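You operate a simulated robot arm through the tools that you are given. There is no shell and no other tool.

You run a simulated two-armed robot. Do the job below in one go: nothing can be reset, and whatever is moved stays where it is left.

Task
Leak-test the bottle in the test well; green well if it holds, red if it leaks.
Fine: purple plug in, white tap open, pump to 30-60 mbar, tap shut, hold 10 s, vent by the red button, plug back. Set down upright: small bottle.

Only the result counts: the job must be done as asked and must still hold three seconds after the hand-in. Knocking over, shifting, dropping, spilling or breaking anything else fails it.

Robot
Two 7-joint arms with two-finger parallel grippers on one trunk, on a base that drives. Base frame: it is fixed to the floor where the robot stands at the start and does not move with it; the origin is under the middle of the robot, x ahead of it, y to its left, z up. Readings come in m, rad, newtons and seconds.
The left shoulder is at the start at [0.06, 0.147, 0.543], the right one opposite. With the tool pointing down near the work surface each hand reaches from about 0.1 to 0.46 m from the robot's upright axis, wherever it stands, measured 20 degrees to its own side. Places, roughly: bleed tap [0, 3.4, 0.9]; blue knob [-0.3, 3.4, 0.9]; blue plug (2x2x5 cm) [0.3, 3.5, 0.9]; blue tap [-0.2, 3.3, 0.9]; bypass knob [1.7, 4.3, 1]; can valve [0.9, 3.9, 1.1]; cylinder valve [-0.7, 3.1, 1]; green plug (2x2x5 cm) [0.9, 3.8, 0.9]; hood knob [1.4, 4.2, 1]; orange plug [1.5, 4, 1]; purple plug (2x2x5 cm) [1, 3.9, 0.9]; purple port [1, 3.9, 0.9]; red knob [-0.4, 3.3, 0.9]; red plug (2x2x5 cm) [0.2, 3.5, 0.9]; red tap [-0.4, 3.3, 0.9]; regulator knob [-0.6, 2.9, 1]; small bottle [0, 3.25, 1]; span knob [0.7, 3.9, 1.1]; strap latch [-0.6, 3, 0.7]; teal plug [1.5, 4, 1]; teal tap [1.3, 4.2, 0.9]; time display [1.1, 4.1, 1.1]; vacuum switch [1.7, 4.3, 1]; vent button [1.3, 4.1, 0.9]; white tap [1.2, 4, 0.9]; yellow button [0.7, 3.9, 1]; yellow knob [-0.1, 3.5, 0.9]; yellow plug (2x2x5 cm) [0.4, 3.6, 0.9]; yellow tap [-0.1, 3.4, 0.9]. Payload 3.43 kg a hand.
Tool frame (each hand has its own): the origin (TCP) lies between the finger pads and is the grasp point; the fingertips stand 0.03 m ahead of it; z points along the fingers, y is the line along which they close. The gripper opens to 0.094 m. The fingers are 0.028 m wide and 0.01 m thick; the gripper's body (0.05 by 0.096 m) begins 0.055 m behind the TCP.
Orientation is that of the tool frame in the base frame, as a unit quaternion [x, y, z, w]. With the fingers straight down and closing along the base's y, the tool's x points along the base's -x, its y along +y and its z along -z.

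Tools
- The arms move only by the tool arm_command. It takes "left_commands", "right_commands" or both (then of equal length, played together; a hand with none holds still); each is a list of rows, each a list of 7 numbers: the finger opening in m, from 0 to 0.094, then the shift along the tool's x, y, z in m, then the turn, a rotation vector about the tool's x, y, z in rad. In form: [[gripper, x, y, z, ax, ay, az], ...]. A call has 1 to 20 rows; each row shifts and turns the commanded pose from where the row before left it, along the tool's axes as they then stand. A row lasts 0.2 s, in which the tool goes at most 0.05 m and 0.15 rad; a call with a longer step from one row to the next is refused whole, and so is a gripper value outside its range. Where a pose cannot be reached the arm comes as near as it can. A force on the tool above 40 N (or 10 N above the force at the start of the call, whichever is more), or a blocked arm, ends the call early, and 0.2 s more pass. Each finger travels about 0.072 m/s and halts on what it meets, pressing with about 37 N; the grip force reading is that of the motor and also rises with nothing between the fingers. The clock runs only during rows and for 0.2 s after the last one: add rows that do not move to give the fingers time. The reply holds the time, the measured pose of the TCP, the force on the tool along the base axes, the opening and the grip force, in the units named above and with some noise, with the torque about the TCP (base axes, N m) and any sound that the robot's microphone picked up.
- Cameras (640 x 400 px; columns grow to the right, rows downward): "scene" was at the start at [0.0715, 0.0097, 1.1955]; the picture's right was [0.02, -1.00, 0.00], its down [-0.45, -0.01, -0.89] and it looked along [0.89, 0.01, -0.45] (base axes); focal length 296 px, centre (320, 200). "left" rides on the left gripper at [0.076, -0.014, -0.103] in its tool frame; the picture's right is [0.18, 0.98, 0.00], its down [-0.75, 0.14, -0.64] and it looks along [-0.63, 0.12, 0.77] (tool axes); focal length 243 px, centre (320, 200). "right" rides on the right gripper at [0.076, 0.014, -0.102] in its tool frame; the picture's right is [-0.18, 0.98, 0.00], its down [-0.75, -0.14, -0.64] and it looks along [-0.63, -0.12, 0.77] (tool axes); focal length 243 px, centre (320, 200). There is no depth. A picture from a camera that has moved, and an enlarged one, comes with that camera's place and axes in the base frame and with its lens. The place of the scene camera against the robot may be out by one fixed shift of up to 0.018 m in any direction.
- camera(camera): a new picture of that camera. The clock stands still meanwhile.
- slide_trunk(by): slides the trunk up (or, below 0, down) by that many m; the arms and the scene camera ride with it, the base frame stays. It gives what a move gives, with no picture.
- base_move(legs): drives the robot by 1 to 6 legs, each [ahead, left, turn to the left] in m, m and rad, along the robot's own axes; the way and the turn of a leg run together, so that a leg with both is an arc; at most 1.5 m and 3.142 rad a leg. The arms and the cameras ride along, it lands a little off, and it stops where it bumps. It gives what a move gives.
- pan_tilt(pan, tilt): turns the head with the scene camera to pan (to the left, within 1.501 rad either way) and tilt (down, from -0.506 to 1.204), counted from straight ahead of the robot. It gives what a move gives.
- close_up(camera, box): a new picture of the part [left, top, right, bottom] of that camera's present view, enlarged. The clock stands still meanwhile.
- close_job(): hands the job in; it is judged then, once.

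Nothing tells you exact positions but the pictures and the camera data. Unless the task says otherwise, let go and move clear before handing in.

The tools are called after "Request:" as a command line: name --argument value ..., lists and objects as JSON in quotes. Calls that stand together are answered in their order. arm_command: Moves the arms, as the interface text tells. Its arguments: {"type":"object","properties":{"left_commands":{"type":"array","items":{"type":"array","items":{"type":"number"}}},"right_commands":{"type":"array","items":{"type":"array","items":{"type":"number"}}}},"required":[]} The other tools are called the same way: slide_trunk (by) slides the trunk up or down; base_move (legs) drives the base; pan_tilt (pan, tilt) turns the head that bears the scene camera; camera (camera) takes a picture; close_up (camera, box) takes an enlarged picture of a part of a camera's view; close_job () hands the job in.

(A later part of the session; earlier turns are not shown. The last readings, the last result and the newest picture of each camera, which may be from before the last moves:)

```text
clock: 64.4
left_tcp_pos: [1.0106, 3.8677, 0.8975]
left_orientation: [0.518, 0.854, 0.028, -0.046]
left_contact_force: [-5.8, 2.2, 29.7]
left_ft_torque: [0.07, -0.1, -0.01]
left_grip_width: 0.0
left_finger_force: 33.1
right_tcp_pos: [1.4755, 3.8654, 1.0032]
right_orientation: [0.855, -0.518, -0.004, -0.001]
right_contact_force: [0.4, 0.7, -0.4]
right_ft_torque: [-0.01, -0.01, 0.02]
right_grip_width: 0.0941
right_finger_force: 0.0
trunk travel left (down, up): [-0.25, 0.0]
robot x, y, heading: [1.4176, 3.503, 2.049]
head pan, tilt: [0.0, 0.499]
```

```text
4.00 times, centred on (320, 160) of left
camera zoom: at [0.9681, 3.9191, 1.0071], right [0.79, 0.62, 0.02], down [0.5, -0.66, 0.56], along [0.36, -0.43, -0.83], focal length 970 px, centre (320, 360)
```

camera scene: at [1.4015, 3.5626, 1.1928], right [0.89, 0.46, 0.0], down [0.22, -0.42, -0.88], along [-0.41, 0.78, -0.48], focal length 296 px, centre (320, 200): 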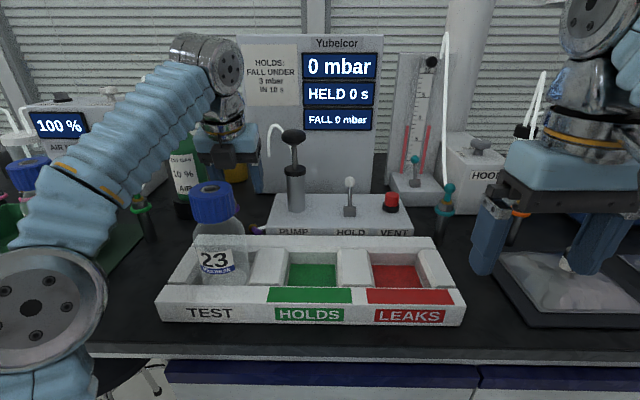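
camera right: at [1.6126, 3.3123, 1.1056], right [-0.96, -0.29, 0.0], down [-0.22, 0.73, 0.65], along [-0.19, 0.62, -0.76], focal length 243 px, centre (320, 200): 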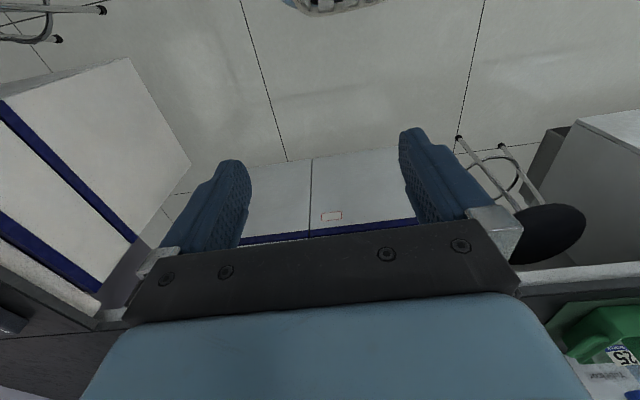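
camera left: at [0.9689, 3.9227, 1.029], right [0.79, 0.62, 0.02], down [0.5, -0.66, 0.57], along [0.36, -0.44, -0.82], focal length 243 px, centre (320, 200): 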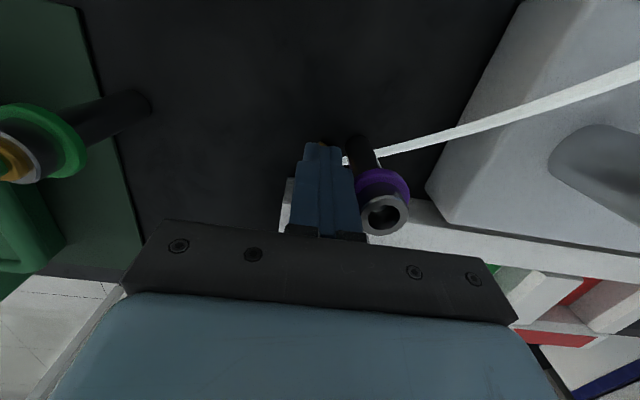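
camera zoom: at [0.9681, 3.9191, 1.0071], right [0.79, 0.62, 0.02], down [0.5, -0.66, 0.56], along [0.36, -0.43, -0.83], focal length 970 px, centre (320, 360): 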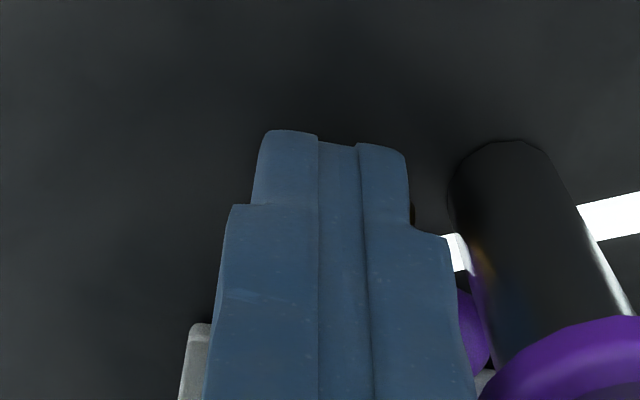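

I'm pressing on the flange with about 30 N. Now I'll drag along the plug's axis, back-left, in small steps.

Request:
arm_command --left_commands '[[0.0, 0.005, -0.0044, 0.0, 0, 0, 0], [0.0, 0.005, -0.0044, 0.0, 0, 0, 0], [0.0, 0.005, -0.0044, 0.0, 0, 0, 0]]'

Request:
close_up --camera "left" --box '[240, 110, 400, 210]'

```text
clock: 65.2
left_tcp_pos: [0.9912, 3.8746, 0.8939]
left_orientation: [0.519, 0.853, 0.025, -0.042]
left_contact_force: [0.0, 0.5, -0.5]
left_ft_torque: [-0.03, 0.01, 0.0]
left_grip_width: 0.0001
left_finger_force: 32.5
right_tcp_pos: [1.4766, 3.8647, 1.0024]
right_orientation: [0.855, -0.519, -0.004, -0.001]
right_contact_force: [-0.4, -0.1, -0.3]
right_ft_torque: [0.01, -0.01, 0.01]
right_grip_width: 0.094
right_finger_force: 0.1
trunk travel left (down, up): [-0.25, 0.0]
robot x, y, heading: [1.4232, 3.5016, 2.051]
head pan, tilt: [0.0, 0.499]
```

```text
4.00 times, centred on (320, 160) of left
camera zoom: at [0.9484, 3.9286, 1.0041], right [0.79, 0.61, 0.02], down [0.5, -0.66, 0.57], along [0.36, -0.44, -0.82], focal length 970 px, centre (320, 360)
```

zoom: 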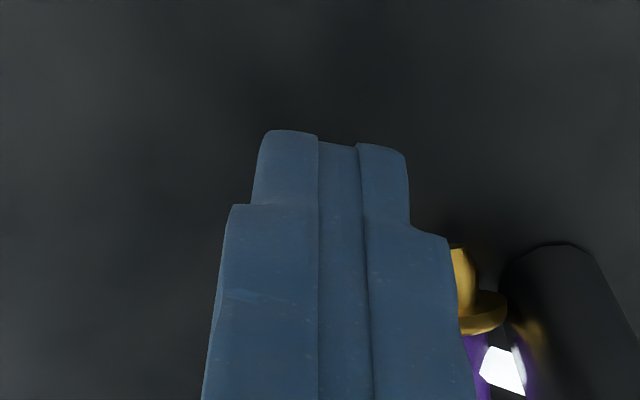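

The drag only slid over the plug (it rotated a little and moved ~1 cm back). This stance leaves the left arm nearly stretched, so I'll lift clear, retract, and re-park the robot turned about 45° to the right, which brings the left shoulder ~9 cm closer to the bench.

Request:
arm_command --left_commands '[[0.0, 0.004, 0, -0.0398, 0, 0.1, 0], [0.0, 0.008, 0, -0.0392, 0, 0.1, 0], [0.0, 0.0118, 0, -0.0382, 0, 0.12, 0], [0.0, 0.0102, 0, -0.0228, 0, 0.1, 0], [0.0, -0.026, -0.02, -0.0149, 0, 0, 0], [0.0, -0.026, -0.02, -0.0149, 0, 0, 0], [0.0, -0.026, 0, -0.0149, 0, 0, 0], [0.0, 0.0, 0, -0.04, 0, 0, 0]]'

Request:
camera --camera "left"

Request:
close_up --camera "left" --box '[340, 80, 500, 180]'

```text
clock: 67.0
left_tcp_pos: [1.0064, 3.7594, 1.0742]
left_orientation: [0.502, 0.826, 0.133, -0.219]
left_contact_force: [-0.4, -0.4, -0.6]
left_ft_torque: [0.02, -0.02, 0.03]
left_grip_width: 0.0001
left_finger_force: 32.8
right_tcp_pos: [1.476, 3.8653, 1.0041]
right_orientation: [0.855, -0.519, -0.003, -0.001]
right_contact_force: [0.4, -0.2, -0.5]
right_ft_torque: [0.01, 0.01, -0.02]
right_grip_width: 0.0938
right_finger_force: 0.1
trunk travel left (down, up): [-0.25, 0.0]
robot x, y, heading: [1.4226, 3.4998, 2.049]
head pan, tilt: [0.0, 0.499]
```

```text
taken
camera left: at [0.9865, 3.767, 1.2023], right [0.8, 0.59, 0.09], down [0.57, -0.8, 0.18], along [0.18, -0.09, -0.98], focal length 243 px, centre (320, 200)
```

left: 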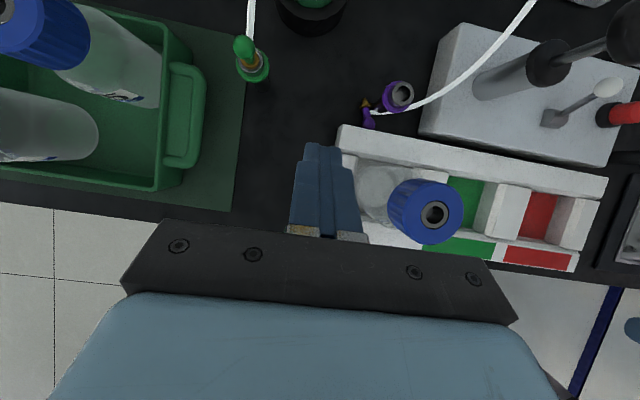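

```text
4.00 times, centred on (420, 130) of left
camera zoom: at [0.9865, 3.767, 1.2023], right [0.8, 0.59, 0.09], down [0.57, -0.8, 0.18], along [0.18, -0.09, -0.98], focal length 970 px, centre (-80, 480)
```

zoom: 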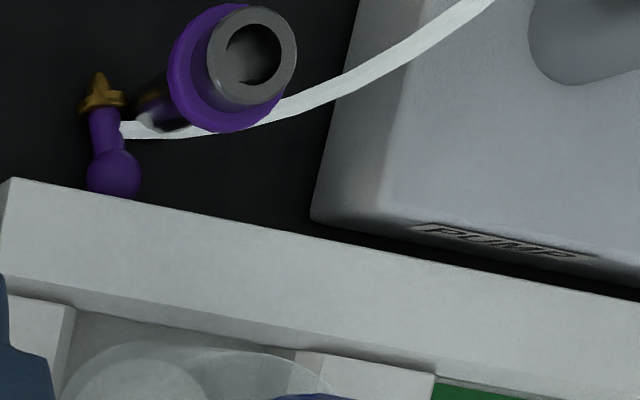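

From this view the plug lies just left of the holder, nearly parallel to my forward direction, ball against the tray's back wall. Now I'll back off, turn right by 0.9 rad and then come in again.

Request:
base_move --legs '[[-0.16, 0, 0], [0, 0, -0.9]]'

Request:
pan_tilt --pan 0.9 --tilt 0.5

Request:
camera --camera "scene"

Request:
camera --camera "left"

```text
clock: 70.8
left_tcp_pos: [1.4371, 3.8422, 1.0758]
left_orientation: [0.81, 0.527, 0.215, -0.14]
left_contact_force: [0.3, 0.7, -0.3]
left_ft_torque: [-0.02, 0.01, -0.02]
left_grip_width: 0.0
left_finger_force: 33.1
right_tcp_pos: [1.8142, 3.5424, 1.0023]
right_orientation: [-0.546, 0.838, 0.003, 0.003]
right_contact_force: [-0.5, -0.3, 0.5]
right_ft_torque: [0.0, 0.06, 0.02]
right_grip_width: 0.094
right_finger_force: 0.0
trunk travel left (down, up): [-0.25, 0.0]
robot x, y, heading: [1.4931, 3.3596, 1.155]
head pan, tilt: [0.0, 0.499]
```

```text
clock: 72.0
left_tcp_pos: [1.4377, 3.8432, 1.0751]
left_orientation: [0.81, 0.527, 0.216, -0.14]
left_contact_force: [0.0, -0.6, 0.0]
left_ft_torque: [-0.02, -0.02, 0.01]
left_grip_width: 0.0
left_finger_force: 33.1
right_tcp_pos: [1.8141, 3.5415, 1.0032]
right_orientation: [-0.547, 0.837, 0.002, 0.003]
right_contact_force: [-0.2, -0.2, 0.1]
right_ft_torque: [0.02, -0.03, 0.01]
right_grip_width: 0.0942
right_finger_force: 0.0
trunk travel left (down, up): [-0.25, 0.0]
robot x, y, heading: [1.493, 3.3579, 1.157]
head pan, tilt: [0.901, 0.499]
```

```text
taken
camera scene: at [1.4495, 3.4191, 1.1928], right [0.89, 0.47, 0.0], down [0.22, -0.42, -0.88], along [-0.41, 0.78, -0.48], focal length 296 px, centre (320, 200)
```

scene: 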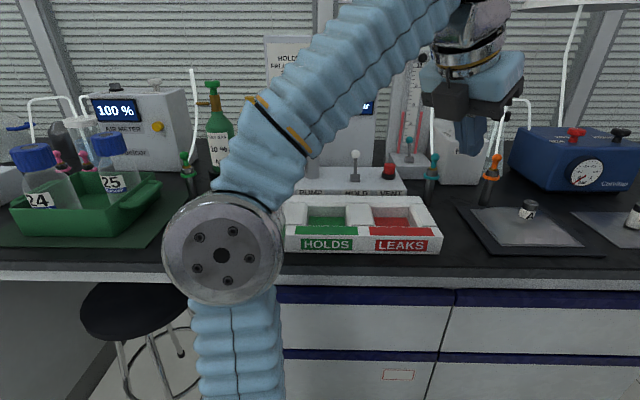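

```text
taken
camera left: at [1.4309, 3.8632, 1.2023], right [0.96, -0.25, 0.09], down [-0.27, -0.95, 0.18], along [0.04, -0.2, -0.98], focal length 243 px, centre (320, 200)
```

left: 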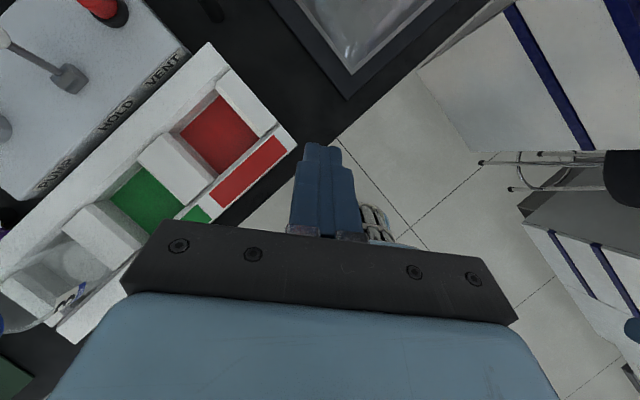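

I'm turned right by 0.9 rad. Now I'll slide to stand close to the bench with the left shoulder toward the plug.

Request:
base_move --legs '[[-0.066, 0.25, 0]]'

Request:
camera --camera "left"

Request:
camera --camera "scene"

```text
clock: 73.8
left_tcp_pos: [1.2024, 3.8712, 1.0755]
left_orientation: [0.816, 0.518, 0.217, -0.138]
left_contact_force: [-0.1, -0.1, 1.0]
left_ft_torque: [0.02, 0.05, 0.03]
left_grip_width: 0.0
left_finger_force: 32.4
right_tcp_pos: [1.5723, 3.5641, 1.0025]
right_orientation: [-0.538, 0.843, 0.003, 0.004]
right_contact_force: [-0.2, -0.9, 0.0]
right_ft_torque: [0.04, 0.03, 0.01]
right_grip_width: 0.0937
right_finger_force: 0.0
trunk travel left (down, up): [-0.25, 0.0]
robot x, y, heading: [1.2495, 3.3887, 1.136]
head pan, tilt: [0.901, 0.499]
```

```text
taken
camera left: at [1.1962, 3.8928, 1.2028], right [0.96, -0.27, 0.09], down [-0.28, -0.94, 0.18], along [0.04, -0.2, -0.98], focal length 243 px, centre (320, 200)
```

left: 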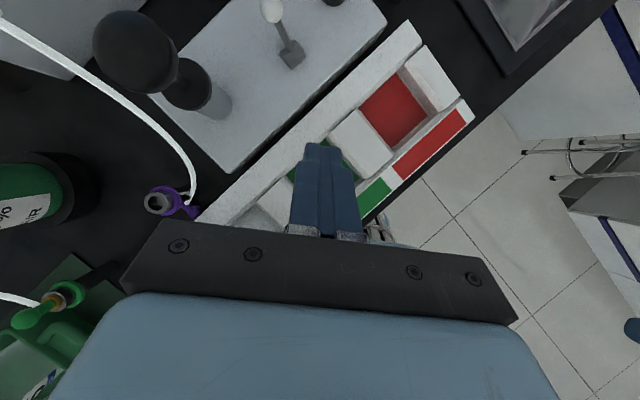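

```text
taken
camera scene: at [1.2055, 3.4487, 1.1929], right [0.89, 0.45, 0.0], down [0.21, -0.43, -0.88], along [-0.39, 0.79, -0.48], focal length 296 px, centre (320, 200)
```

scene: 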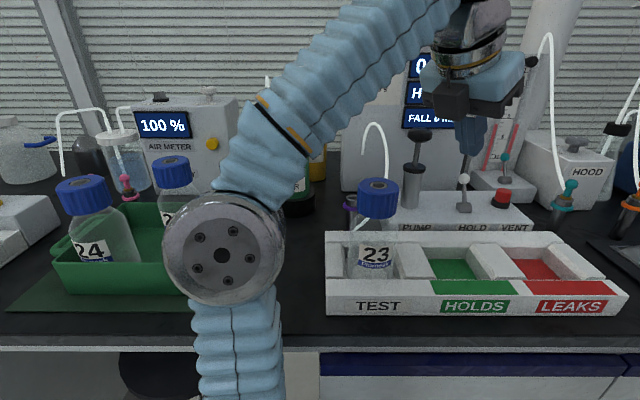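

No bump, and the left shoulder is now well placed. I'll retract the hand to just in front of the tray, make it vertical, then unwind its yaw so the fingers close along the bench's depth direction.

Request:
arm_command --left_commands '[[0.0, -0.023, 0.0343, -0.0131, 0, 0, 0], [0.0, -0.023, 0.0343, -0.0131, 0, 0, 0], [0.0, -0.023, 0.0343, -0.0131, 0, 0, 0], [0.0, -0.0336, -0.0232, -0.0019, 0, -0.104, 0], [0.0, -0.0336, -0.0232, 0.0016, 0, -0.104, 0], [0.0, -0.0333, -0.0232, 0.005, 0, -0.104, 0], [0.0, -0.0326, -0.0232, 0.0085, 0, -0.104, 0], [0.0, -0.0315, -0.0232, 0.0118, 0, -0.104, 0]]'

Request:
camera --camera "scene"

Request:
camera --camera "left"

```text
clock: 75.6
left_tcp_pos: [1.1298, 3.7063, 0.9769]
left_orientation: [0.844, 0.536, -0.001, 0.002]
left_contact_force: [0.3, 0.1, -1.0]
left_ft_torque: [-0.02, -0.03, -0.02]
left_grip_width: 0.0
left_finger_force: 33.5
left hand out of reach, approached as far as the arm can: row 7, 8
right_tcp_pos: [1.5725, 3.5639, 1.0023]
right_orientation: [-0.537, 0.843, 0.002, 0.003]
right_contact_force: [0.0, 0.3, 0.4]
right_ft_torque: [-0.03, 0.0, 0.0]
right_grip_width: 0.0939
right_finger_force: 0.0
trunk travel left (down, up): [-0.25, 0.0]
robot x, y, heading: [1.2499, 3.3862, 1.138]
head pan, tilt: [0.901, 0.499]
```

```text
taken
camera scene: at [1.2057, 3.4494, 1.1928], right [0.89, 0.45, 0.0], down [0.21, -0.43, -0.88], along [-0.39, 0.79, -0.48], focal length 296 px, centre (320, 200)
```

scene: 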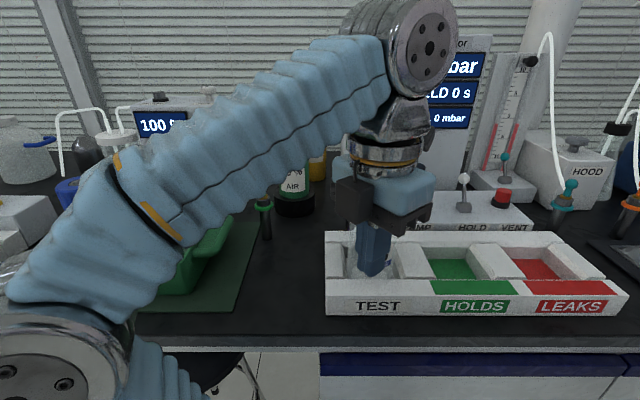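

```text
taken
camera left: at [1.1492, 3.7819, 1.0785], right [0.97, -0.25, 0.0], down [-0.19, -0.74, 0.64], along [-0.16, -0.62, -0.77], focal length 243 px, centre (320, 200)
```

left: 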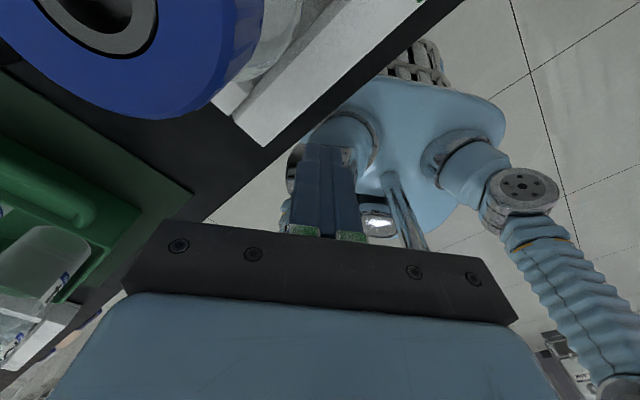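

The hand is vertical just in front of the tray. Now unwinding the yaw (counter-clockwise) in place.

Request:
arm_command --left_commands '[[0.0, 0, 0, 0, 0, 0, -0.1461], [0.0, 0, 0, 0, 0, 0, -0.1461], [0.0, 0, 0, 0, 0, 0, -0.1461], [0.0, 0, 0, 0, 0, 0, -0.1461], [0.0, 0, 0, 0, 0, 0, -0.1461], [0.0, 0, 0, 0, 0, 0, -0.1461], [0.0, 0, 0, 0, 0, 0, -0.1461], [0.0, 0, 0, 0, 0, 0, -0.1461], [0.0, 0, 0, 0, 0, 0, -0.1461], [0.0, 0, 0, 0, 0, 0, -0.1461], [0.0, 0, 0, 0, 0, 0, -0.1461], [0.0, 0, 0, 0, 0, 0, -0.1461], [0.0, 0, 0, 0, 0, 0, -0.1461], [0.0, 0, 0, 0, 0, 0, -0.1461], [0.0, 0, 0, 0, 0, 0, -0.1461], [0.0, 0, 0, 0, 0, 0, -0.1461], [0.0, 0, 0, 0, 0, 0, -0.1461]]'

Request:
camera --camera "scene"

Request:
camera --camera "left"

```text
clock: 79.2
left_tcp_pos: [1.1306, 3.7068, 0.9768]
left_orientation: [-0.237, 0.972, 0.0, -0.001]
left_contact_force: [0.5, 0.0, 0.0]
left_ft_torque: [-0.02, 0.04, 0.02]
left_grip_width: 0.0
left_finger_force: 32.6
right_tcp_pos: [1.5726, 3.5643, 1.004]
right_orientation: [-0.536, 0.844, 0.003, 0.003]
right_contact_force: [-0.8, 1.1, 0.1]
right_ft_torque: [-0.03, 0.0, -0.04]
right_grip_width: 0.0938
right_finger_force: 0.1
trunk travel left (down, up): [-0.25, 0.0]
robot x, y, heading: [1.2508, 3.3888, 1.132]
head pan, tilt: [0.901, 0.499]
```

```text
taken
camera scene: at [1.2055, 3.4492, 1.1928], right [0.89, 0.45, 0.0], down [0.21, -0.43, -0.88], along [-0.39, 0.79, -0.48], focal length 296 px, centre (320, 200)
```

scene: 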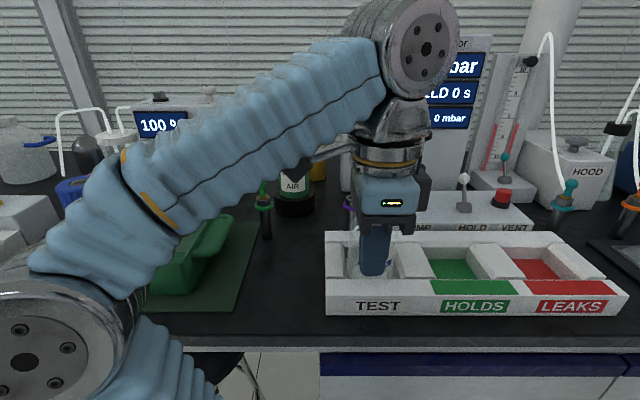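

```text
taken
camera left: at [1.0691, 3.6594, 1.0783], right [-0.62, 0.79, 0.0], down [0.6, 0.47, 0.64], along [0.51, 0.39, -0.77], focal length 243 px, centre (320, 200)
```

left: 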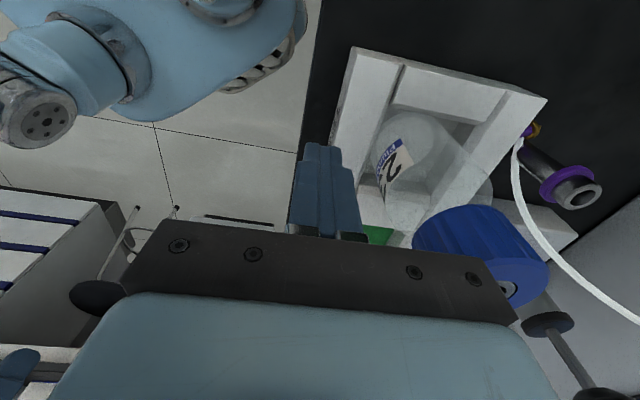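

Yaw is right: fingers close along depth, camera on the left. I'll tilt the tool away from me while rising to z≈1.075, pass over the bottle and stop above the holder.

Request:
arm_command --left_commands '[[0.0, 0, 0, -0.02, -0.15, 0, 0], [0.0, 0, 0.0045, -0.0297, -0.15, 0, 0], [0.0, 0, 0.0089, -0.0287, -0.15, 0, 0], [0.0, 0, 0.0087, -0.018, -0.15, 0, 0]]'

Request:
camera --camera "left"

```text
clock: 80.2
left_tcp_pos: [1.1309, 3.7062, 1.0753]
left_orientation: [-0.225, 0.929, 0.287, -0.07]
left_contact_force: [-0.6, 0.5, 0.0]
left_ft_torque: [-0.01, -0.04, -0.02]
left_grip_width: 0.0
left_finger_force: 33.5
right_tcp_pos: [1.5724, 3.5644, 1.0037]
right_orientation: [-0.537, 0.844, 0.003, 0.002]
right_contact_force: [-0.4, -0.8, -0.3]
right_ft_torque: [0.01, 0.03, 0.0]
right_grip_width: 0.094
right_finger_force: 0.0
trunk travel left (down, up): [-0.25, 0.0]
robot x, y, heading: [1.248, 3.3886, 1.134]
head pan, tilt: [0.901, 0.499]
```

```text
taken
camera left: at [1.0946, 3.6108, 1.152], right [-0.53, 0.64, 0.56], down [0.78, 0.13, 0.61], along [0.32, 0.76, -0.57], focal length 243 px, centre (320, 200)
```

left: 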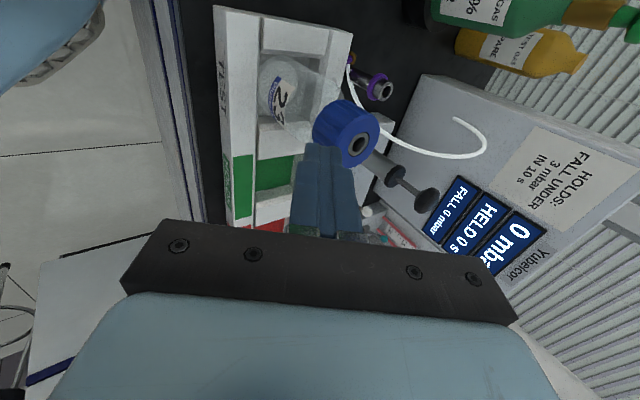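

Request:
arm_command --left_commands '[[0.0, -0.0032, 0.0358, 0.0245, 0, 0, 0], [0.0, -0.0032, 0.0358, 0.0245, 0, 0, 0], [0.0, -0.0032, 0.0358, 0.0245, 0, 0, 0], [0.0, -0.0032, 0.0358, 0.0245, 0, 0, 0], [0.0, -0.0032, 0.0358, 0.0245, 0, 0, 0]]'

Request:
camera --camera "left"

Request:
camera --camera "scene"

```text
clock: 81.4
left_tcp_pos: [1.0466, 3.9079, 1.0752]
left_orientation: [-0.225, 0.928, 0.287, -0.07]
left_contact_force: [-0.8, -1.5, 0.6]
left_ft_torque: [0.03, -0.01, 0.02]
left_grip_width: 0.0
left_finger_force: 33.1
right_tcp_pos: [1.5731, 3.5639, 1.0036]
right_orientation: [-0.538, 0.843, 0.004, 0.003]
right_contact_force: [0.0, -0.3, 0.3]
right_ft_torque: [-0.05, -0.01, -0.02]
right_grip_width: 0.094
right_finger_force: 0.0
trunk travel left (down, up): [-0.25, 0.0]
robot x, y, heading: [1.2486, 3.3891, 1.128]
head pan, tilt: [0.901, 0.499]
```

```text
taken
camera left: at [1.0093, 3.8113, 1.1528], right [-0.53, 0.64, 0.55], down [0.78, 0.13, 0.61], along [0.32, 0.76, -0.57], focal length 243 px, centre (320, 200)
```

left: 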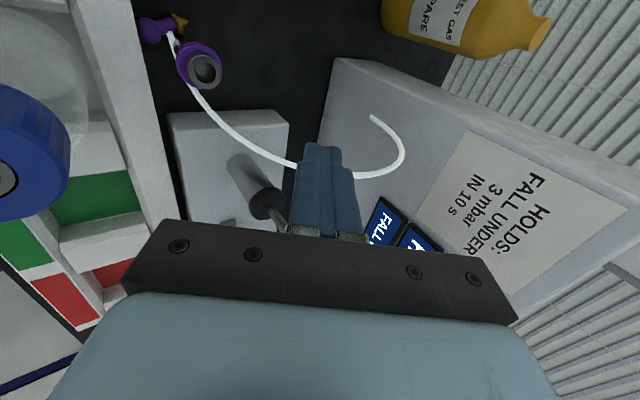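

```text
taken
camera scene: at [1.2056, 3.449, 1.1928], right [0.89, 0.45, 0.0], down [0.21, -0.43, -0.88], along [-0.39, 0.79, -0.48], focal length 296 px, centre (320, 200)
```

scene: 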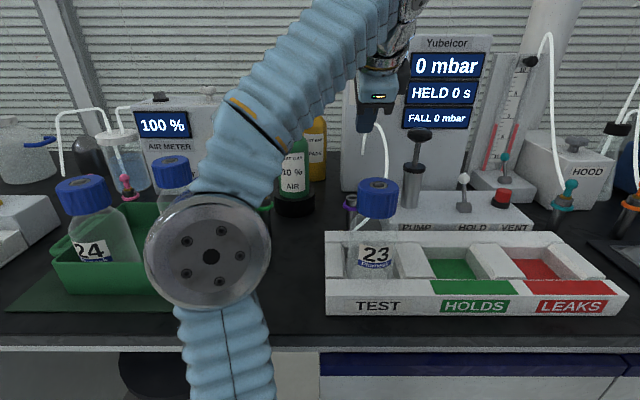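

Above the target now, with the plug and holder visible at upper left. I'll lower to z≈0.99 while reducing the tilt and opening the fingers to 7 cm.

Request:
arm_command --left_commands '[[0.03, 0, -0.0254, 0.0371, 0.15, 0, 0], [0.07, 0, -0.0174, 0.036, 0.15, 0, 0], [0.07, 0, 0, 0, 0, 0, 0]]'

Request:
camera --camera "left"

Request:
close_up --camera "left" --box '[160, 60, 400, 210]'

```text
clock: 82.2
left_tcp_pos: [1.0455, 3.9054, 0.9914]
left_orientation: [-0.233, 0.961, 0.145, -0.035]
left_contact_force: [0.0, -0.3, 0.0]
left_ft_torque: [-0.02, -0.03, -0.03]
left_grip_width: 0.0699
left_finger_force: 0.2
right_tcp_pos: [1.5721, 3.5642, 1.0037]
right_orientation: [-0.537, 0.844, 0.002, 0.002]
right_contact_force: [0.1, 0.1, 0.0]
right_ft_torque: [-0.01, 0.03, 0.01]
right_grip_width: 0.0941
right_finger_force: 0.1
trunk travel left (down, up): [-0.25, 0.0]
robot x, y, heading: [1.2482, 3.3861, 1.131]
head pan, tilt: [0.901, 0.499]
```

```text
taken
camera left: at [0.9988, 3.8328, 1.0844], right [-0.59, 0.75, 0.29], down [0.69, 0.3, 0.66], along [0.41, 0.59, -0.7], focal length 243 px, centre (320, 200)
```

left: 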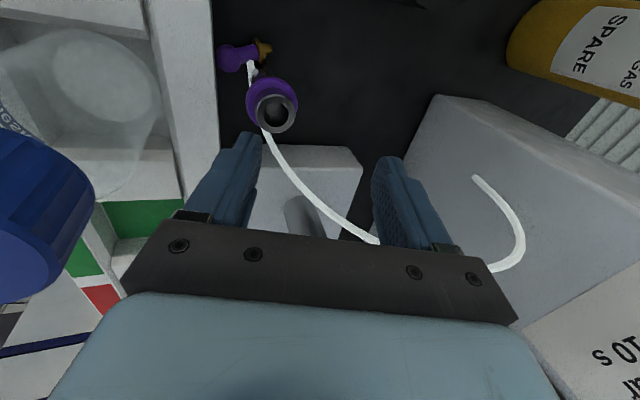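

```text
2.67 times, centred on (280, 135) of left
camera zoom: at [0.9988, 3.8328, 1.0844], right [-0.59, 0.75, 0.29], down [0.69, 0.3, 0.66], along [0.41, 0.59, -0.7], focal length 647 px, centre (427, 373)
```

zoom: 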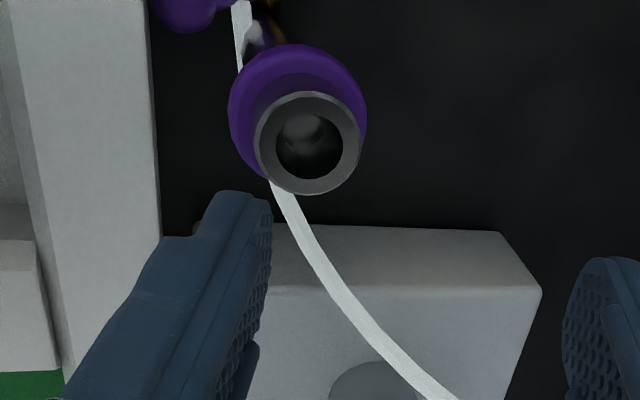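

The view is clear: near finger beside the holder, tray wall on the left of the image. I'll lower further with a 3 mm depth correction, checking before the fingertip enters the slot.

Request:
arm_command --left_commands '[[0.07, 0.0, -0.006, 0.0295, 0.15, 0, 0], [0.07, 0, -0.0037, 0.0247, 0.05, 0, 0]]'

Request:
close_up --camera "left" --box '[160, 60, 400, 210]'

```text
clock: 82.7
left_tcp_pos: [1.0449, 3.9063, 0.9597]
left_orientation: [-0.235, 0.969, 0.074, -0.012]
left_contact_force: [1.4, -2.7, 10.6]
left_ft_torque: [-0.5, -0.03, -0.04]
left_grip_width: 0.0709
left_finger_force: 0.4
right_tcp_pos: [1.5731, 3.5629, 1.0034]
right_orientation: [-0.538, 0.843, 0.003, 0.003]
right_contact_force: [0.6, 1.0, 0.6]
right_ft_torque: [0.03, 0.0, 0.01]
right_grip_width: 0.0943
right_finger_force: 0.0
trunk travel left (down, up): [-0.25, 0.0]
robot x, y, heading: [1.2506, 3.3859, 1.133]
head pan, tilt: [0.901, 0.499]
stopped in row 2 (left hand): the force on the tool passed its limit at 57 N (the readings are from after the stop); the commanded pose is now the measured one
```

```text
2.67 times, centred on (280, 135) of left
camera zoom: at [0.99, 3.8457, 1.059], right [-0.61, 0.78, 0.14], down [0.64, 0.38, 0.66], along [0.46, 0.5, -0.73], focal length 647 px, centre (427, 373)
```

zoom: 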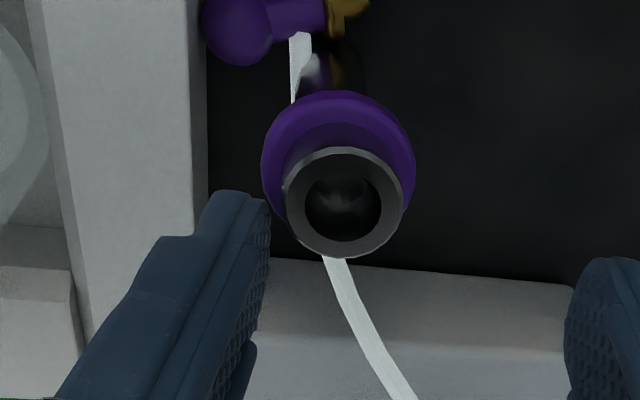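

The fingertip touched the top of the ring. I'll rise slightly, shift 18 mm right so it clears the ring, and go down beside it.

Request:
arm_command --left_commands '[[0.07, -0.009, 0.0009, -0.0059, 0, 0, 0], [0.07, -0.009, 0, 0, 0, 0, 0], [0.07, 0, -0.0037, 0.0247, 0.05, 0, 0], [0.07, 0, -0.0025, 0.0249, 0.05, 0, 0], [0.07, 0, 0.0009, 0.018, 0.05, 0, 0]]'

Request:
camera --camera "left"

Request:
close_up --camera "left" --box '[160, 60, 400, 210]'

```text
clock: 83.9
left_tcp_pos: [1.0626, 3.9169, 0.8974]
left_orientation: [-0.235, 0.972, 0.0, 0.004]
left_contact_force: [-0.3, 0.0, -0.1]
left_ft_torque: [0.02, 0.0, 0.0]
left_grip_width: 0.0701
left_finger_force: 0.0
right_tcp_pos: [1.5727, 3.5644, 1.0032]
right_orientation: [-0.538, 0.843, 0.004, 0.003]
right_contact_force: [0.2, 0.6, 0.1]
right_ft_torque: [0.0, -0.03, -0.01]
right_grip_width: 0.0942
right_finger_force: 0.1
trunk travel left (down, up): [-0.25, 0.0]
robot x, y, heading: [1.2465, 3.3885, 1.133]
head pan, tilt: [0.901, 0.499]
```

```text
taken
camera left: at [0.9989, 3.8701, 0.9988], right [-0.61, 0.79, 0.0], down [0.6, 0.47, 0.65], along [0.51, 0.4, -0.76], focal length 243 px, centre (320, 200)
```

left: 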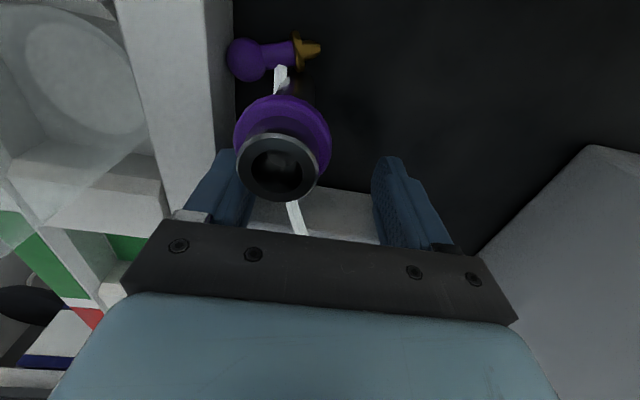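

```text
2.67 times, centred on (280, 135) of left
camera zoom: at [0.9989, 3.8701, 0.9988], right [-0.61, 0.79, 0.0], down [0.6, 0.47, 0.65], along [0.51, 0.4, -0.76], focal length 647 px, centre (427, 373)
```

zoom: 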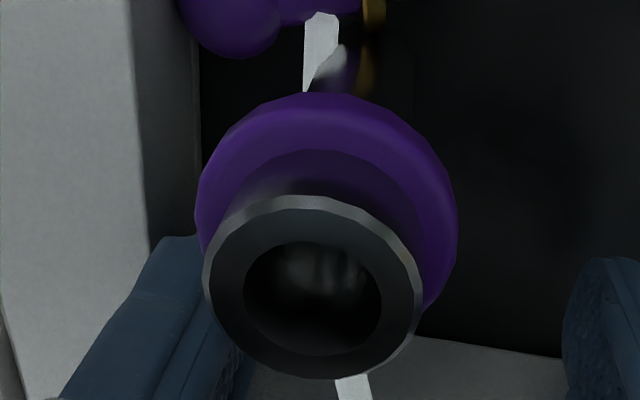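

The near finger is down in the slot without touching anything. Now I'll move left slowly so it pushes the ball of the plug along.

Request:
arm_command --left_commands '[[0.07, 0.01, 0, 0, 0, 0, 0], [0.07, 0.01, 0, 0, 0, 0, 0], [0.07, 0.01, 0, 0, 0, 0, 0], [0.07, 0.01, 0, 0, 0, 0, 0]]'

Request:
camera --camera "left"

```text
clock: 84.9
left_tcp_pos: [1.027, 3.8991, 0.8974]
left_orientation: [-0.234, 0.972, 0.0, 0.004]
left_contact_force: [9.7, -2.4, 1.8]
left_ft_torque: [0.11, 0.19, 0.15]
left_grip_width: 0.074
left_finger_force: 3.4
right_tcp_pos: [1.5734, 3.5642, 1.0032]
right_orientation: [-0.538, 0.843, 0.003, 0.003]
right_contact_force: [0.7, 0.2, 0.2]
right_ft_torque: [-0.01, -0.01, 0.01]
right_grip_width: 0.094
right_finger_force: 0.0
trunk travel left (down, up): [-0.25, 0.0]
robot x, y, heading: [1.249, 3.389, 1.134]
head pan, tilt: [0.901, 0.499]
```

```text
taken
camera left: at [0.9641, 3.8515, 0.9994], right [-0.61, 0.79, 0.0], down [0.6, 0.47, 0.65], along [0.51, 0.4, -0.76], focal length 243 px, centre (320, 200)
```

left: 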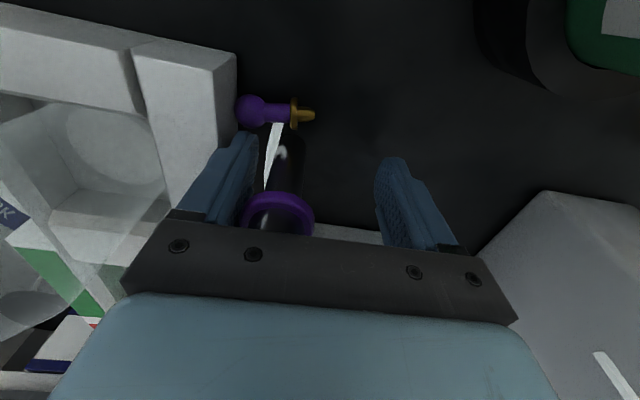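

It works: the finger slid past the ring and the plug has moved left, clear of the post. I'll push it about 4 cm further.

Request:
arm_command --left_commands '[[0.07, 0.01, 0, 0, 0, 0, 0], [0.07, 0.01, 0, 0, 0, 0, 0], [0.07, 0.01, 0, 0, 0, 0, 0], [0.07, 0.01, 0, 0, 0, 0, 0]]'

Request:
camera --camera "left"

```text
clock: 85.9
left_tcp_pos: [0.9898, 3.8787, 0.8979]
left_orientation: [-0.236, 0.972, 0.0, 0.004]
left_contact_force: [5.7, -5.3, 22.6]
left_ft_torque: [-1.02, -0.53, 0.08]
left_grip_width: 0.0742
left_finger_force: 3.6
right_tcp_pos: [1.5737, 3.5635, 1.0025]
right_orientation: [-0.538, 0.843, 0.003, 0.002]
right_contact_force: [0.0, -0.4, 0.0]
right_ft_torque: [0.0, 0.01, 0.0]
right_grip_width: 0.0938
right_finger_force: 0.0
trunk travel left (down, up): [-0.25, 0.0]
robot x, y, heading: [1.2527, 3.3841, 1.136]
head pan, tilt: [0.901, 0.499]
```

```text
taken
camera left: at [0.9279, 3.8324, 1.0001], right [-0.61, 0.79, 0.0], down [0.6, 0.47, 0.65], along [0.51, 0.4, -0.76], focal length 243 px, centre (320, 200)
```

left: 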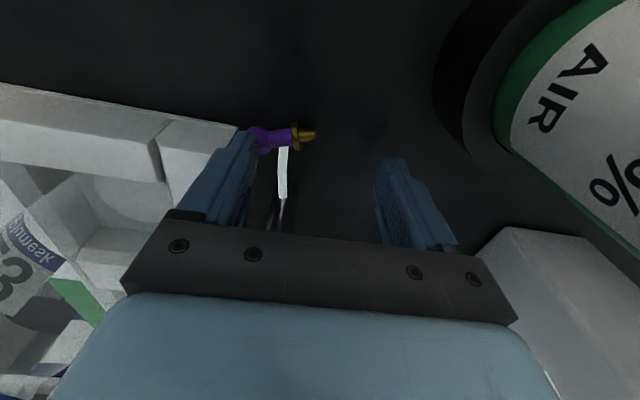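

The plug's ball has ended up under the near fingertip, now well left of the ring (good spot: about 3 cm clear). I'll lift straight up a little and look.

Request:
arm_command --left_commands '[[0.07, 0, 0, -0.012, 0, 0, 0], [0.07, 0, 0, -0.014, 0, 0, 0]]'

Request:
camera --camera "left"

Request:
close_up --camera "left" --box '[160, 80, 360, 205]'

```text
clock: 86.5
left_tcp_pos: [0.9895, 3.8795, 0.923]
left_orientation: [-0.235, 0.972, -0.001, 0.005]
left_contact_force: [-0.3, 0.3, 0.2]
left_ft_torque: [0.04, 0.02, 0.0]
left_grip_width: 0.0698
left_finger_force: 0.0
right_tcp_pos: [1.5717, 3.5651, 1.0026]
right_orientation: [-0.538, 0.843, 0.003, 0.003]
right_contact_force: [-0.2, -0.2, 0.6]
right_ft_torque: [-0.02, 0.01, 0.05]
right_grip_width: 0.0943
right_finger_force: 0.0
trunk travel left (down, up): [-0.25, 0.0]
robot x, y, heading: [1.2503, 3.3856, 1.134]
head pan, tilt: [0.901, 0.499]
```

```text
taken
camera left: at [0.9272, 3.834, 1.0246], right [-0.61, 0.79, 0.0], down [0.6, 0.47, 0.65], along [0.51, 0.39, -0.76], focal length 243 px, centre (320, 200)
```

left: 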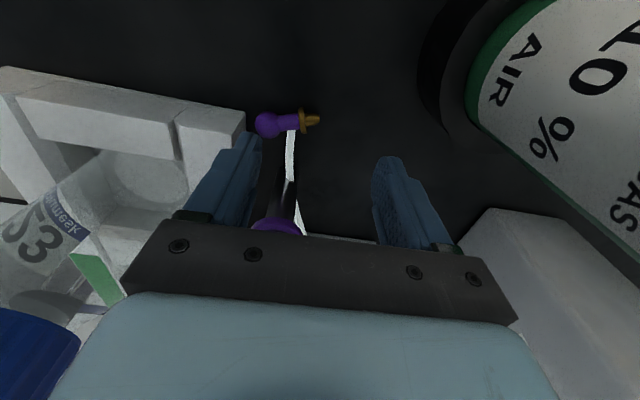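

```text
3.20 times, centred on (260, 142) of left
camera zoom: at [0.9272, 3.834, 1.0246], right [-0.61, 0.79, 0.0], down [0.6, 0.47, 0.65], along [0.51, 0.39, -0.76], focal length 776 px, centre (512, 384)
```

zoom: 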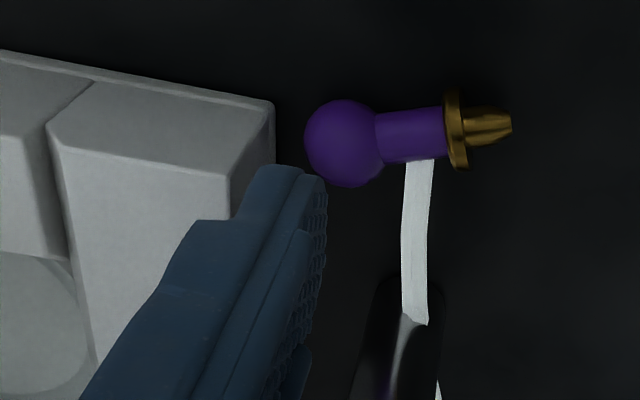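

The plug now lies free at the tray's back-left corner, tip pointing away, with room on both sides. To grasp it across I need to turn the hand 90°, which isn't safe next to the AIR bottle, so I'll back out over the tray's left end first.

Request:
arm_command --left_commands '[[0.07, 0, -0.008, -0.012, -0.15, 0, 0], [0.05, 0, -0.004, -0.0247, -0.15, 0, 0], [0.02, 0.005, 0.003, -0.0287, -0.15, 0, 0], [0.0, 0.005, -0.0275, -0.0309, 0, 0, 0], [0.0, 0.005, -0.036, -0.0174, 0, 0, 0], [0.0, 0.005, -0.036, -0.0174, 0, 0, 0], [0.0, 0.005, -0.036, -0.0174, 0, 0, 0], [0.0, 0.01, -0.036, -0.0174, 0, 0, 0], [0.0, 0.01, -0.036, -0.0174, 0, 0, 0]]'

Request:
camera --camera "left"

Request:
camera --camera "scene"

```text
clock: 88.5
left_tcp_pos: [1.0672, 3.628, 1.0013]
left_orientation: [-0.23, 0.947, 0.217, -0.048]
left_contact_force: [-0.5, 0.2, 0.4]
left_ft_torque: [0.02, -0.05, -0.03]
left_grip_width: 0.0
left_finger_force: 32.7
right_tcp_pos: [1.5728, 3.5651, 1.0033]
right_orientation: [-0.538, 0.843, 0.002, 0.003]
right_contact_force: [0.7, -0.4, 0.4]
right_ft_torque: [-0.06, -0.01, -0.02]
right_grip_width: 0.0941
right_finger_force: 0.0
trunk travel left (down, up): [-0.25, 0.0]
robot x, y, heading: [1.2515, 3.3846, 1.136]
head pan, tilt: [0.901, 0.499]
```

```text
taken
camera left: at [1.0251, 3.5433, 1.087], right [-0.57, 0.7, 0.42], down [0.73, 0.21, 0.65], along [0.37, 0.68, -0.63], focal length 243 px, centre (320, 200)
```

left: 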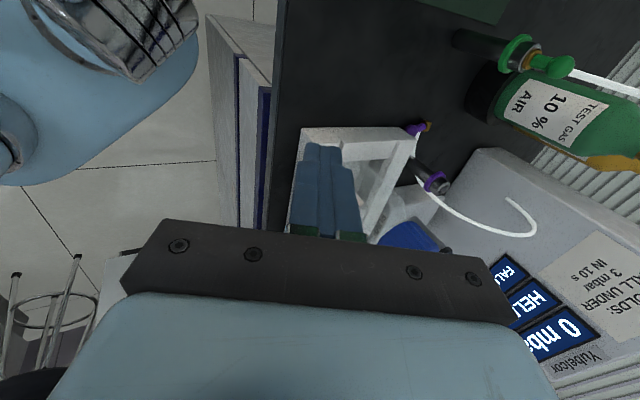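

```text
taken
camera scene: at [1.2054, 3.4494, 1.1928], right [0.89, 0.45, 0.0], down [0.21, -0.43, -0.88], along [-0.39, 0.79, -0.48], focal length 296 px, centre (320, 200)
```

scene: 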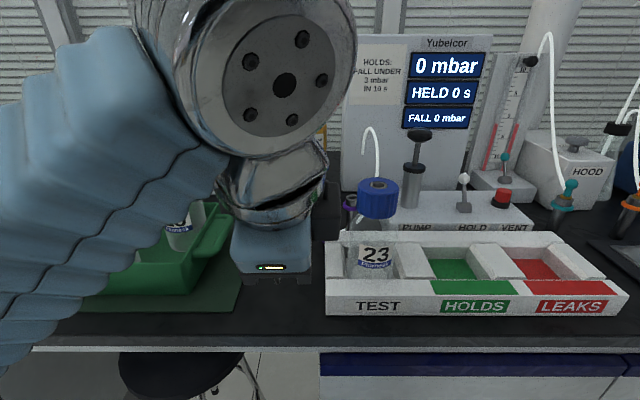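

Safe spot in front-left of the tray. Now I rotate the hand about its own axis so it closes across the plug, keeping a forward tilt of 0.4.

Request:
arm_command --left_commands '[[0.034, 0, 0, 0, 0, -0.00666, 0.14], [0.034, 0, 0, 0, 0, -0.00666, 0.14], [0.034, 0, 0, 0, 0, -0.00666, 0.14], [0.034, 0, 0, 0, 0, -0.00666, 0.14], [0.034, 0, 0, 0, 0, -0.00666, 0.14], [0.034, 0, 0, 0, 0, -0.00666, 0.14], [0.034, 0, 0, 0, 0, -0.00666, 0.14], [0.034, 0, 0, 0, 0, -0.00666, 0.14], [0.034, 0, 0, 0, 0, -0.00666, 0.14], [0.034, 0, 0, 0, 0, -0.00666, 0.14], [0.034, 0, 0, 0, 0, -0.00666, 0.14], [0.034, 0, 0, 0, 0, -0.00666, 0.14]]'

Request:
camera --camera "left"

```text
clock: 91.1
left_tcp_pos: [1.0671, 3.6289, 1.0017]
left_orientation: [0.56, 0.804, 0.117, -0.161]
left_contact_force: [0.4, -0.7, -0.2]
left_ft_torque: [0.0, -0.02, 0.0]
left_grip_width: 0.0342
left_finger_force: 0.1
right_tcp_pos: [1.5719, 3.5641, 1.0029]
right_orientation: [-0.538, 0.843, 0.003, 0.003]
right_contact_force: [0.1, 0.1, -0.9]
right_ft_torque: [-0.02, 0.01, 0.0]
right_grip_width: 0.0942
right_finger_force: 0.1
trunk travel left (down, up): [-0.25, 0.0]
robot x, y, heading: [1.2523, 3.3895, 1.138]
head pan, tilt: [0.901, 0.499]
```

```text
taken
camera left: at [1.0424, 3.6534, 1.1264], right [0.86, 0.5, 0.08], down [0.46, -0.84, 0.3], along [0.22, -0.22, -0.95], focal length 243 px, centre (320, 200)
```

left: 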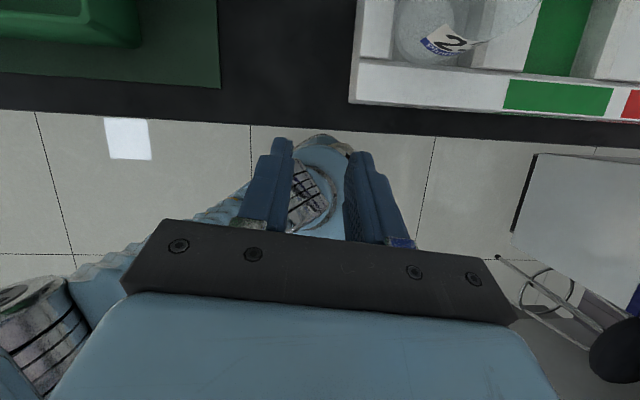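

Orientation is as planned. Moving forward at z≈1.0 along the left side of the tray to above the plug.

Request:
arm_command --left_commands '[[0.034, 0.0387, -0.0063, 0.0164, 0, 0, 0], [0.034, 0.0387, -0.0063, 0.0164, 0, 0, 0], [0.034, 0.0387, -0.0063, 0.0164, 0, 0, 0], [0.034, 0.0387, -0.0063, 0.0164, 0, 0, 0], [0.034, 0.0335, 0.0178, 0.0142, 0, 0, 0], [0.034, 0.0335, 0.0178, 0.0142, 0, 0, 0]]'

Request:
camera --camera "left"

Request:
close_up --camera "left" --box '[240, 120, 400, 220]'

```text
clock: 92.5
left_tcp_pos: [0.9948, 3.8603, 1.0019]
left_orientation: [0.559, 0.805, 0.117, -0.161]
left_contact_force: [0.1, 0.0, 0.8]
left_ft_torque: [0.03, -0.02, -0.03]
left_grip_width: 0.0338
left_finger_force: 0.1
right_tcp_pos: [1.5723, 3.5651, 1.0046]
right_orientation: [-0.538, 0.843, 0.003, 0.003]
right_contact_force: [0.0, 0.3, -0.3]
right_ft_torque: [0.02, -0.02, 0.01]
right_grip_width: 0.0941
right_finger_force: 0.1
trunk travel left (down, up): [-0.25, 0.0]
robot x, y, heading: [1.2492, 3.3883, 1.133]
head pan, tilt: [0.901, 0.499]
```

```text
taken
camera left: at [0.9691, 3.8822, 1.1265], right [0.86, 0.5, 0.08], down [0.46, -0.84, 0.3], along [0.22, -0.22, -0.95], focal length 243 px, centre (320, 200)
```

left: 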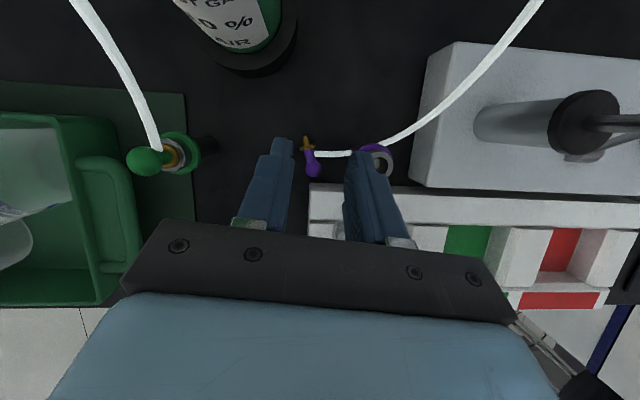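

```text
4.00 times, centred on (320, 170) of left
camera zoom: at [0.9691, 3.8822, 1.1265], right [0.86, 0.5, 0.08], down [0.46, -0.84, 0.3], along [0.22, -0.22, -0.95], focal length 970 px, centre (320, 320)
```

zoom: 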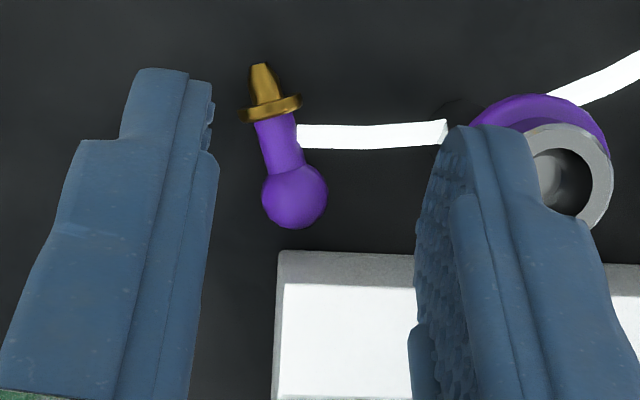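

The plug is neatly between the fingers, and this view fixes the tray: back face at V 2.933, top z≈0.886, bench z≈0.853, so I can grasp ball and neck directly. Lowering two thirds of the way to check.

Request:
arm_command --left_commands '[[0.034, -0.0184, 0.0009, 0.0324, 0, 0, 0], [0.034, -0.0184, 0.0009, 0.0324, 0, 0, 0]]'

Request:
close_up --camera "left" --box '[240, 110, 400, 210]'

```text
clock: 93.1
left_tcp_pos: [0.999, 3.8506, 0.9278]
left_orientation: [0.56, 0.804, 0.117, -0.16]
left_contact_force: [0.4, 0.6, 0.9]
left_ft_torque: [-0.03, 0.01, 0.01]
left_grip_width: 0.034
left_finger_force: 0.1
right_tcp_pos: [1.5727, 3.5645, 1.0034]
right_orientation: [-0.537, 0.844, 0.003, 0.003]
right_contact_force: [-0.2, -0.2, 0.8]
right_ft_torque: [0.0, 0.02, 0.0]
right_grip_width: 0.0939
right_finger_force: 0.0
trunk travel left (down, up): [-0.25, 0.0]
robot x, y, heading: [1.2494, 3.3851, 1.135]
head pan, tilt: [0.901, 0.499]
```

```text
4.00 times, centred on (320, 160) of left
camera zoom: at [0.9743, 3.8748, 1.0517], right [0.86, 0.5, 0.08], down [0.46, -0.84, 0.3], along [0.22, -0.22, -0.95], focal length 970 px, centre (320, 360)
```

zoom: 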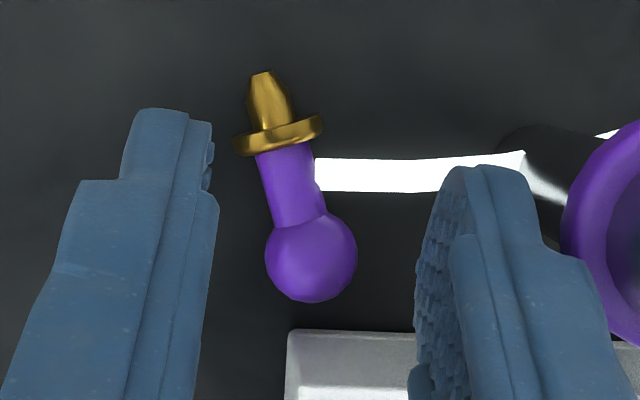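

Request:
arm_command --left_commands '[[0.034, -0.0086, 0.0017, 0.0164, 0, 0, 0], [0.034, -0.0085, 0.0017, 0.0163, 0, 0, 0], [0.034, 0, 0, 0, 0, 0, 0]]'

Request:
close_up --camera "left" --box '[240, 110, 400, 210]'

```text
clock: 93.9
left_tcp_pos: [1.0023, 3.8495, 0.8905]
left_orientation: [0.559, 0.805, 0.118, -0.16]
left_contact_force: [0.5, 0.1, 0.1]
left_ft_torque: [0.02, -0.01, 0.01]
left_grip_width: 0.0339
left_finger_force: 0.0
right_tcp_pos: [1.5729, 3.5644, 1.0032]
right_orientation: [-0.538, 0.843, 0.003, 0.003]
right_contact_force: [-0.6, -1.1, 0.2]
right_ft_torque: [0.03, -0.01, 0.02]
right_grip_width: 0.094
right_finger_force: 0.1
trunk travel left (down, up): [-0.25, 0.0]
robot x, y, heading: [1.2477, 3.387, 1.131]
head pan, tilt: [0.901, 0.499]
```

```text
4.00 times, centred on (320, 160) of left
camera zoom: at [0.9784, 3.8731, 1.0156], right [0.86, 0.5, 0.08], down [0.46, -0.84, 0.3], along [0.22, -0.22, -0.95], focal length 970 px, centre (320, 360)
```

zoom: 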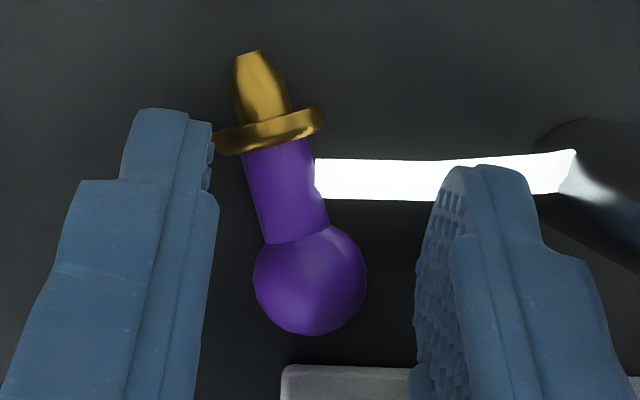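

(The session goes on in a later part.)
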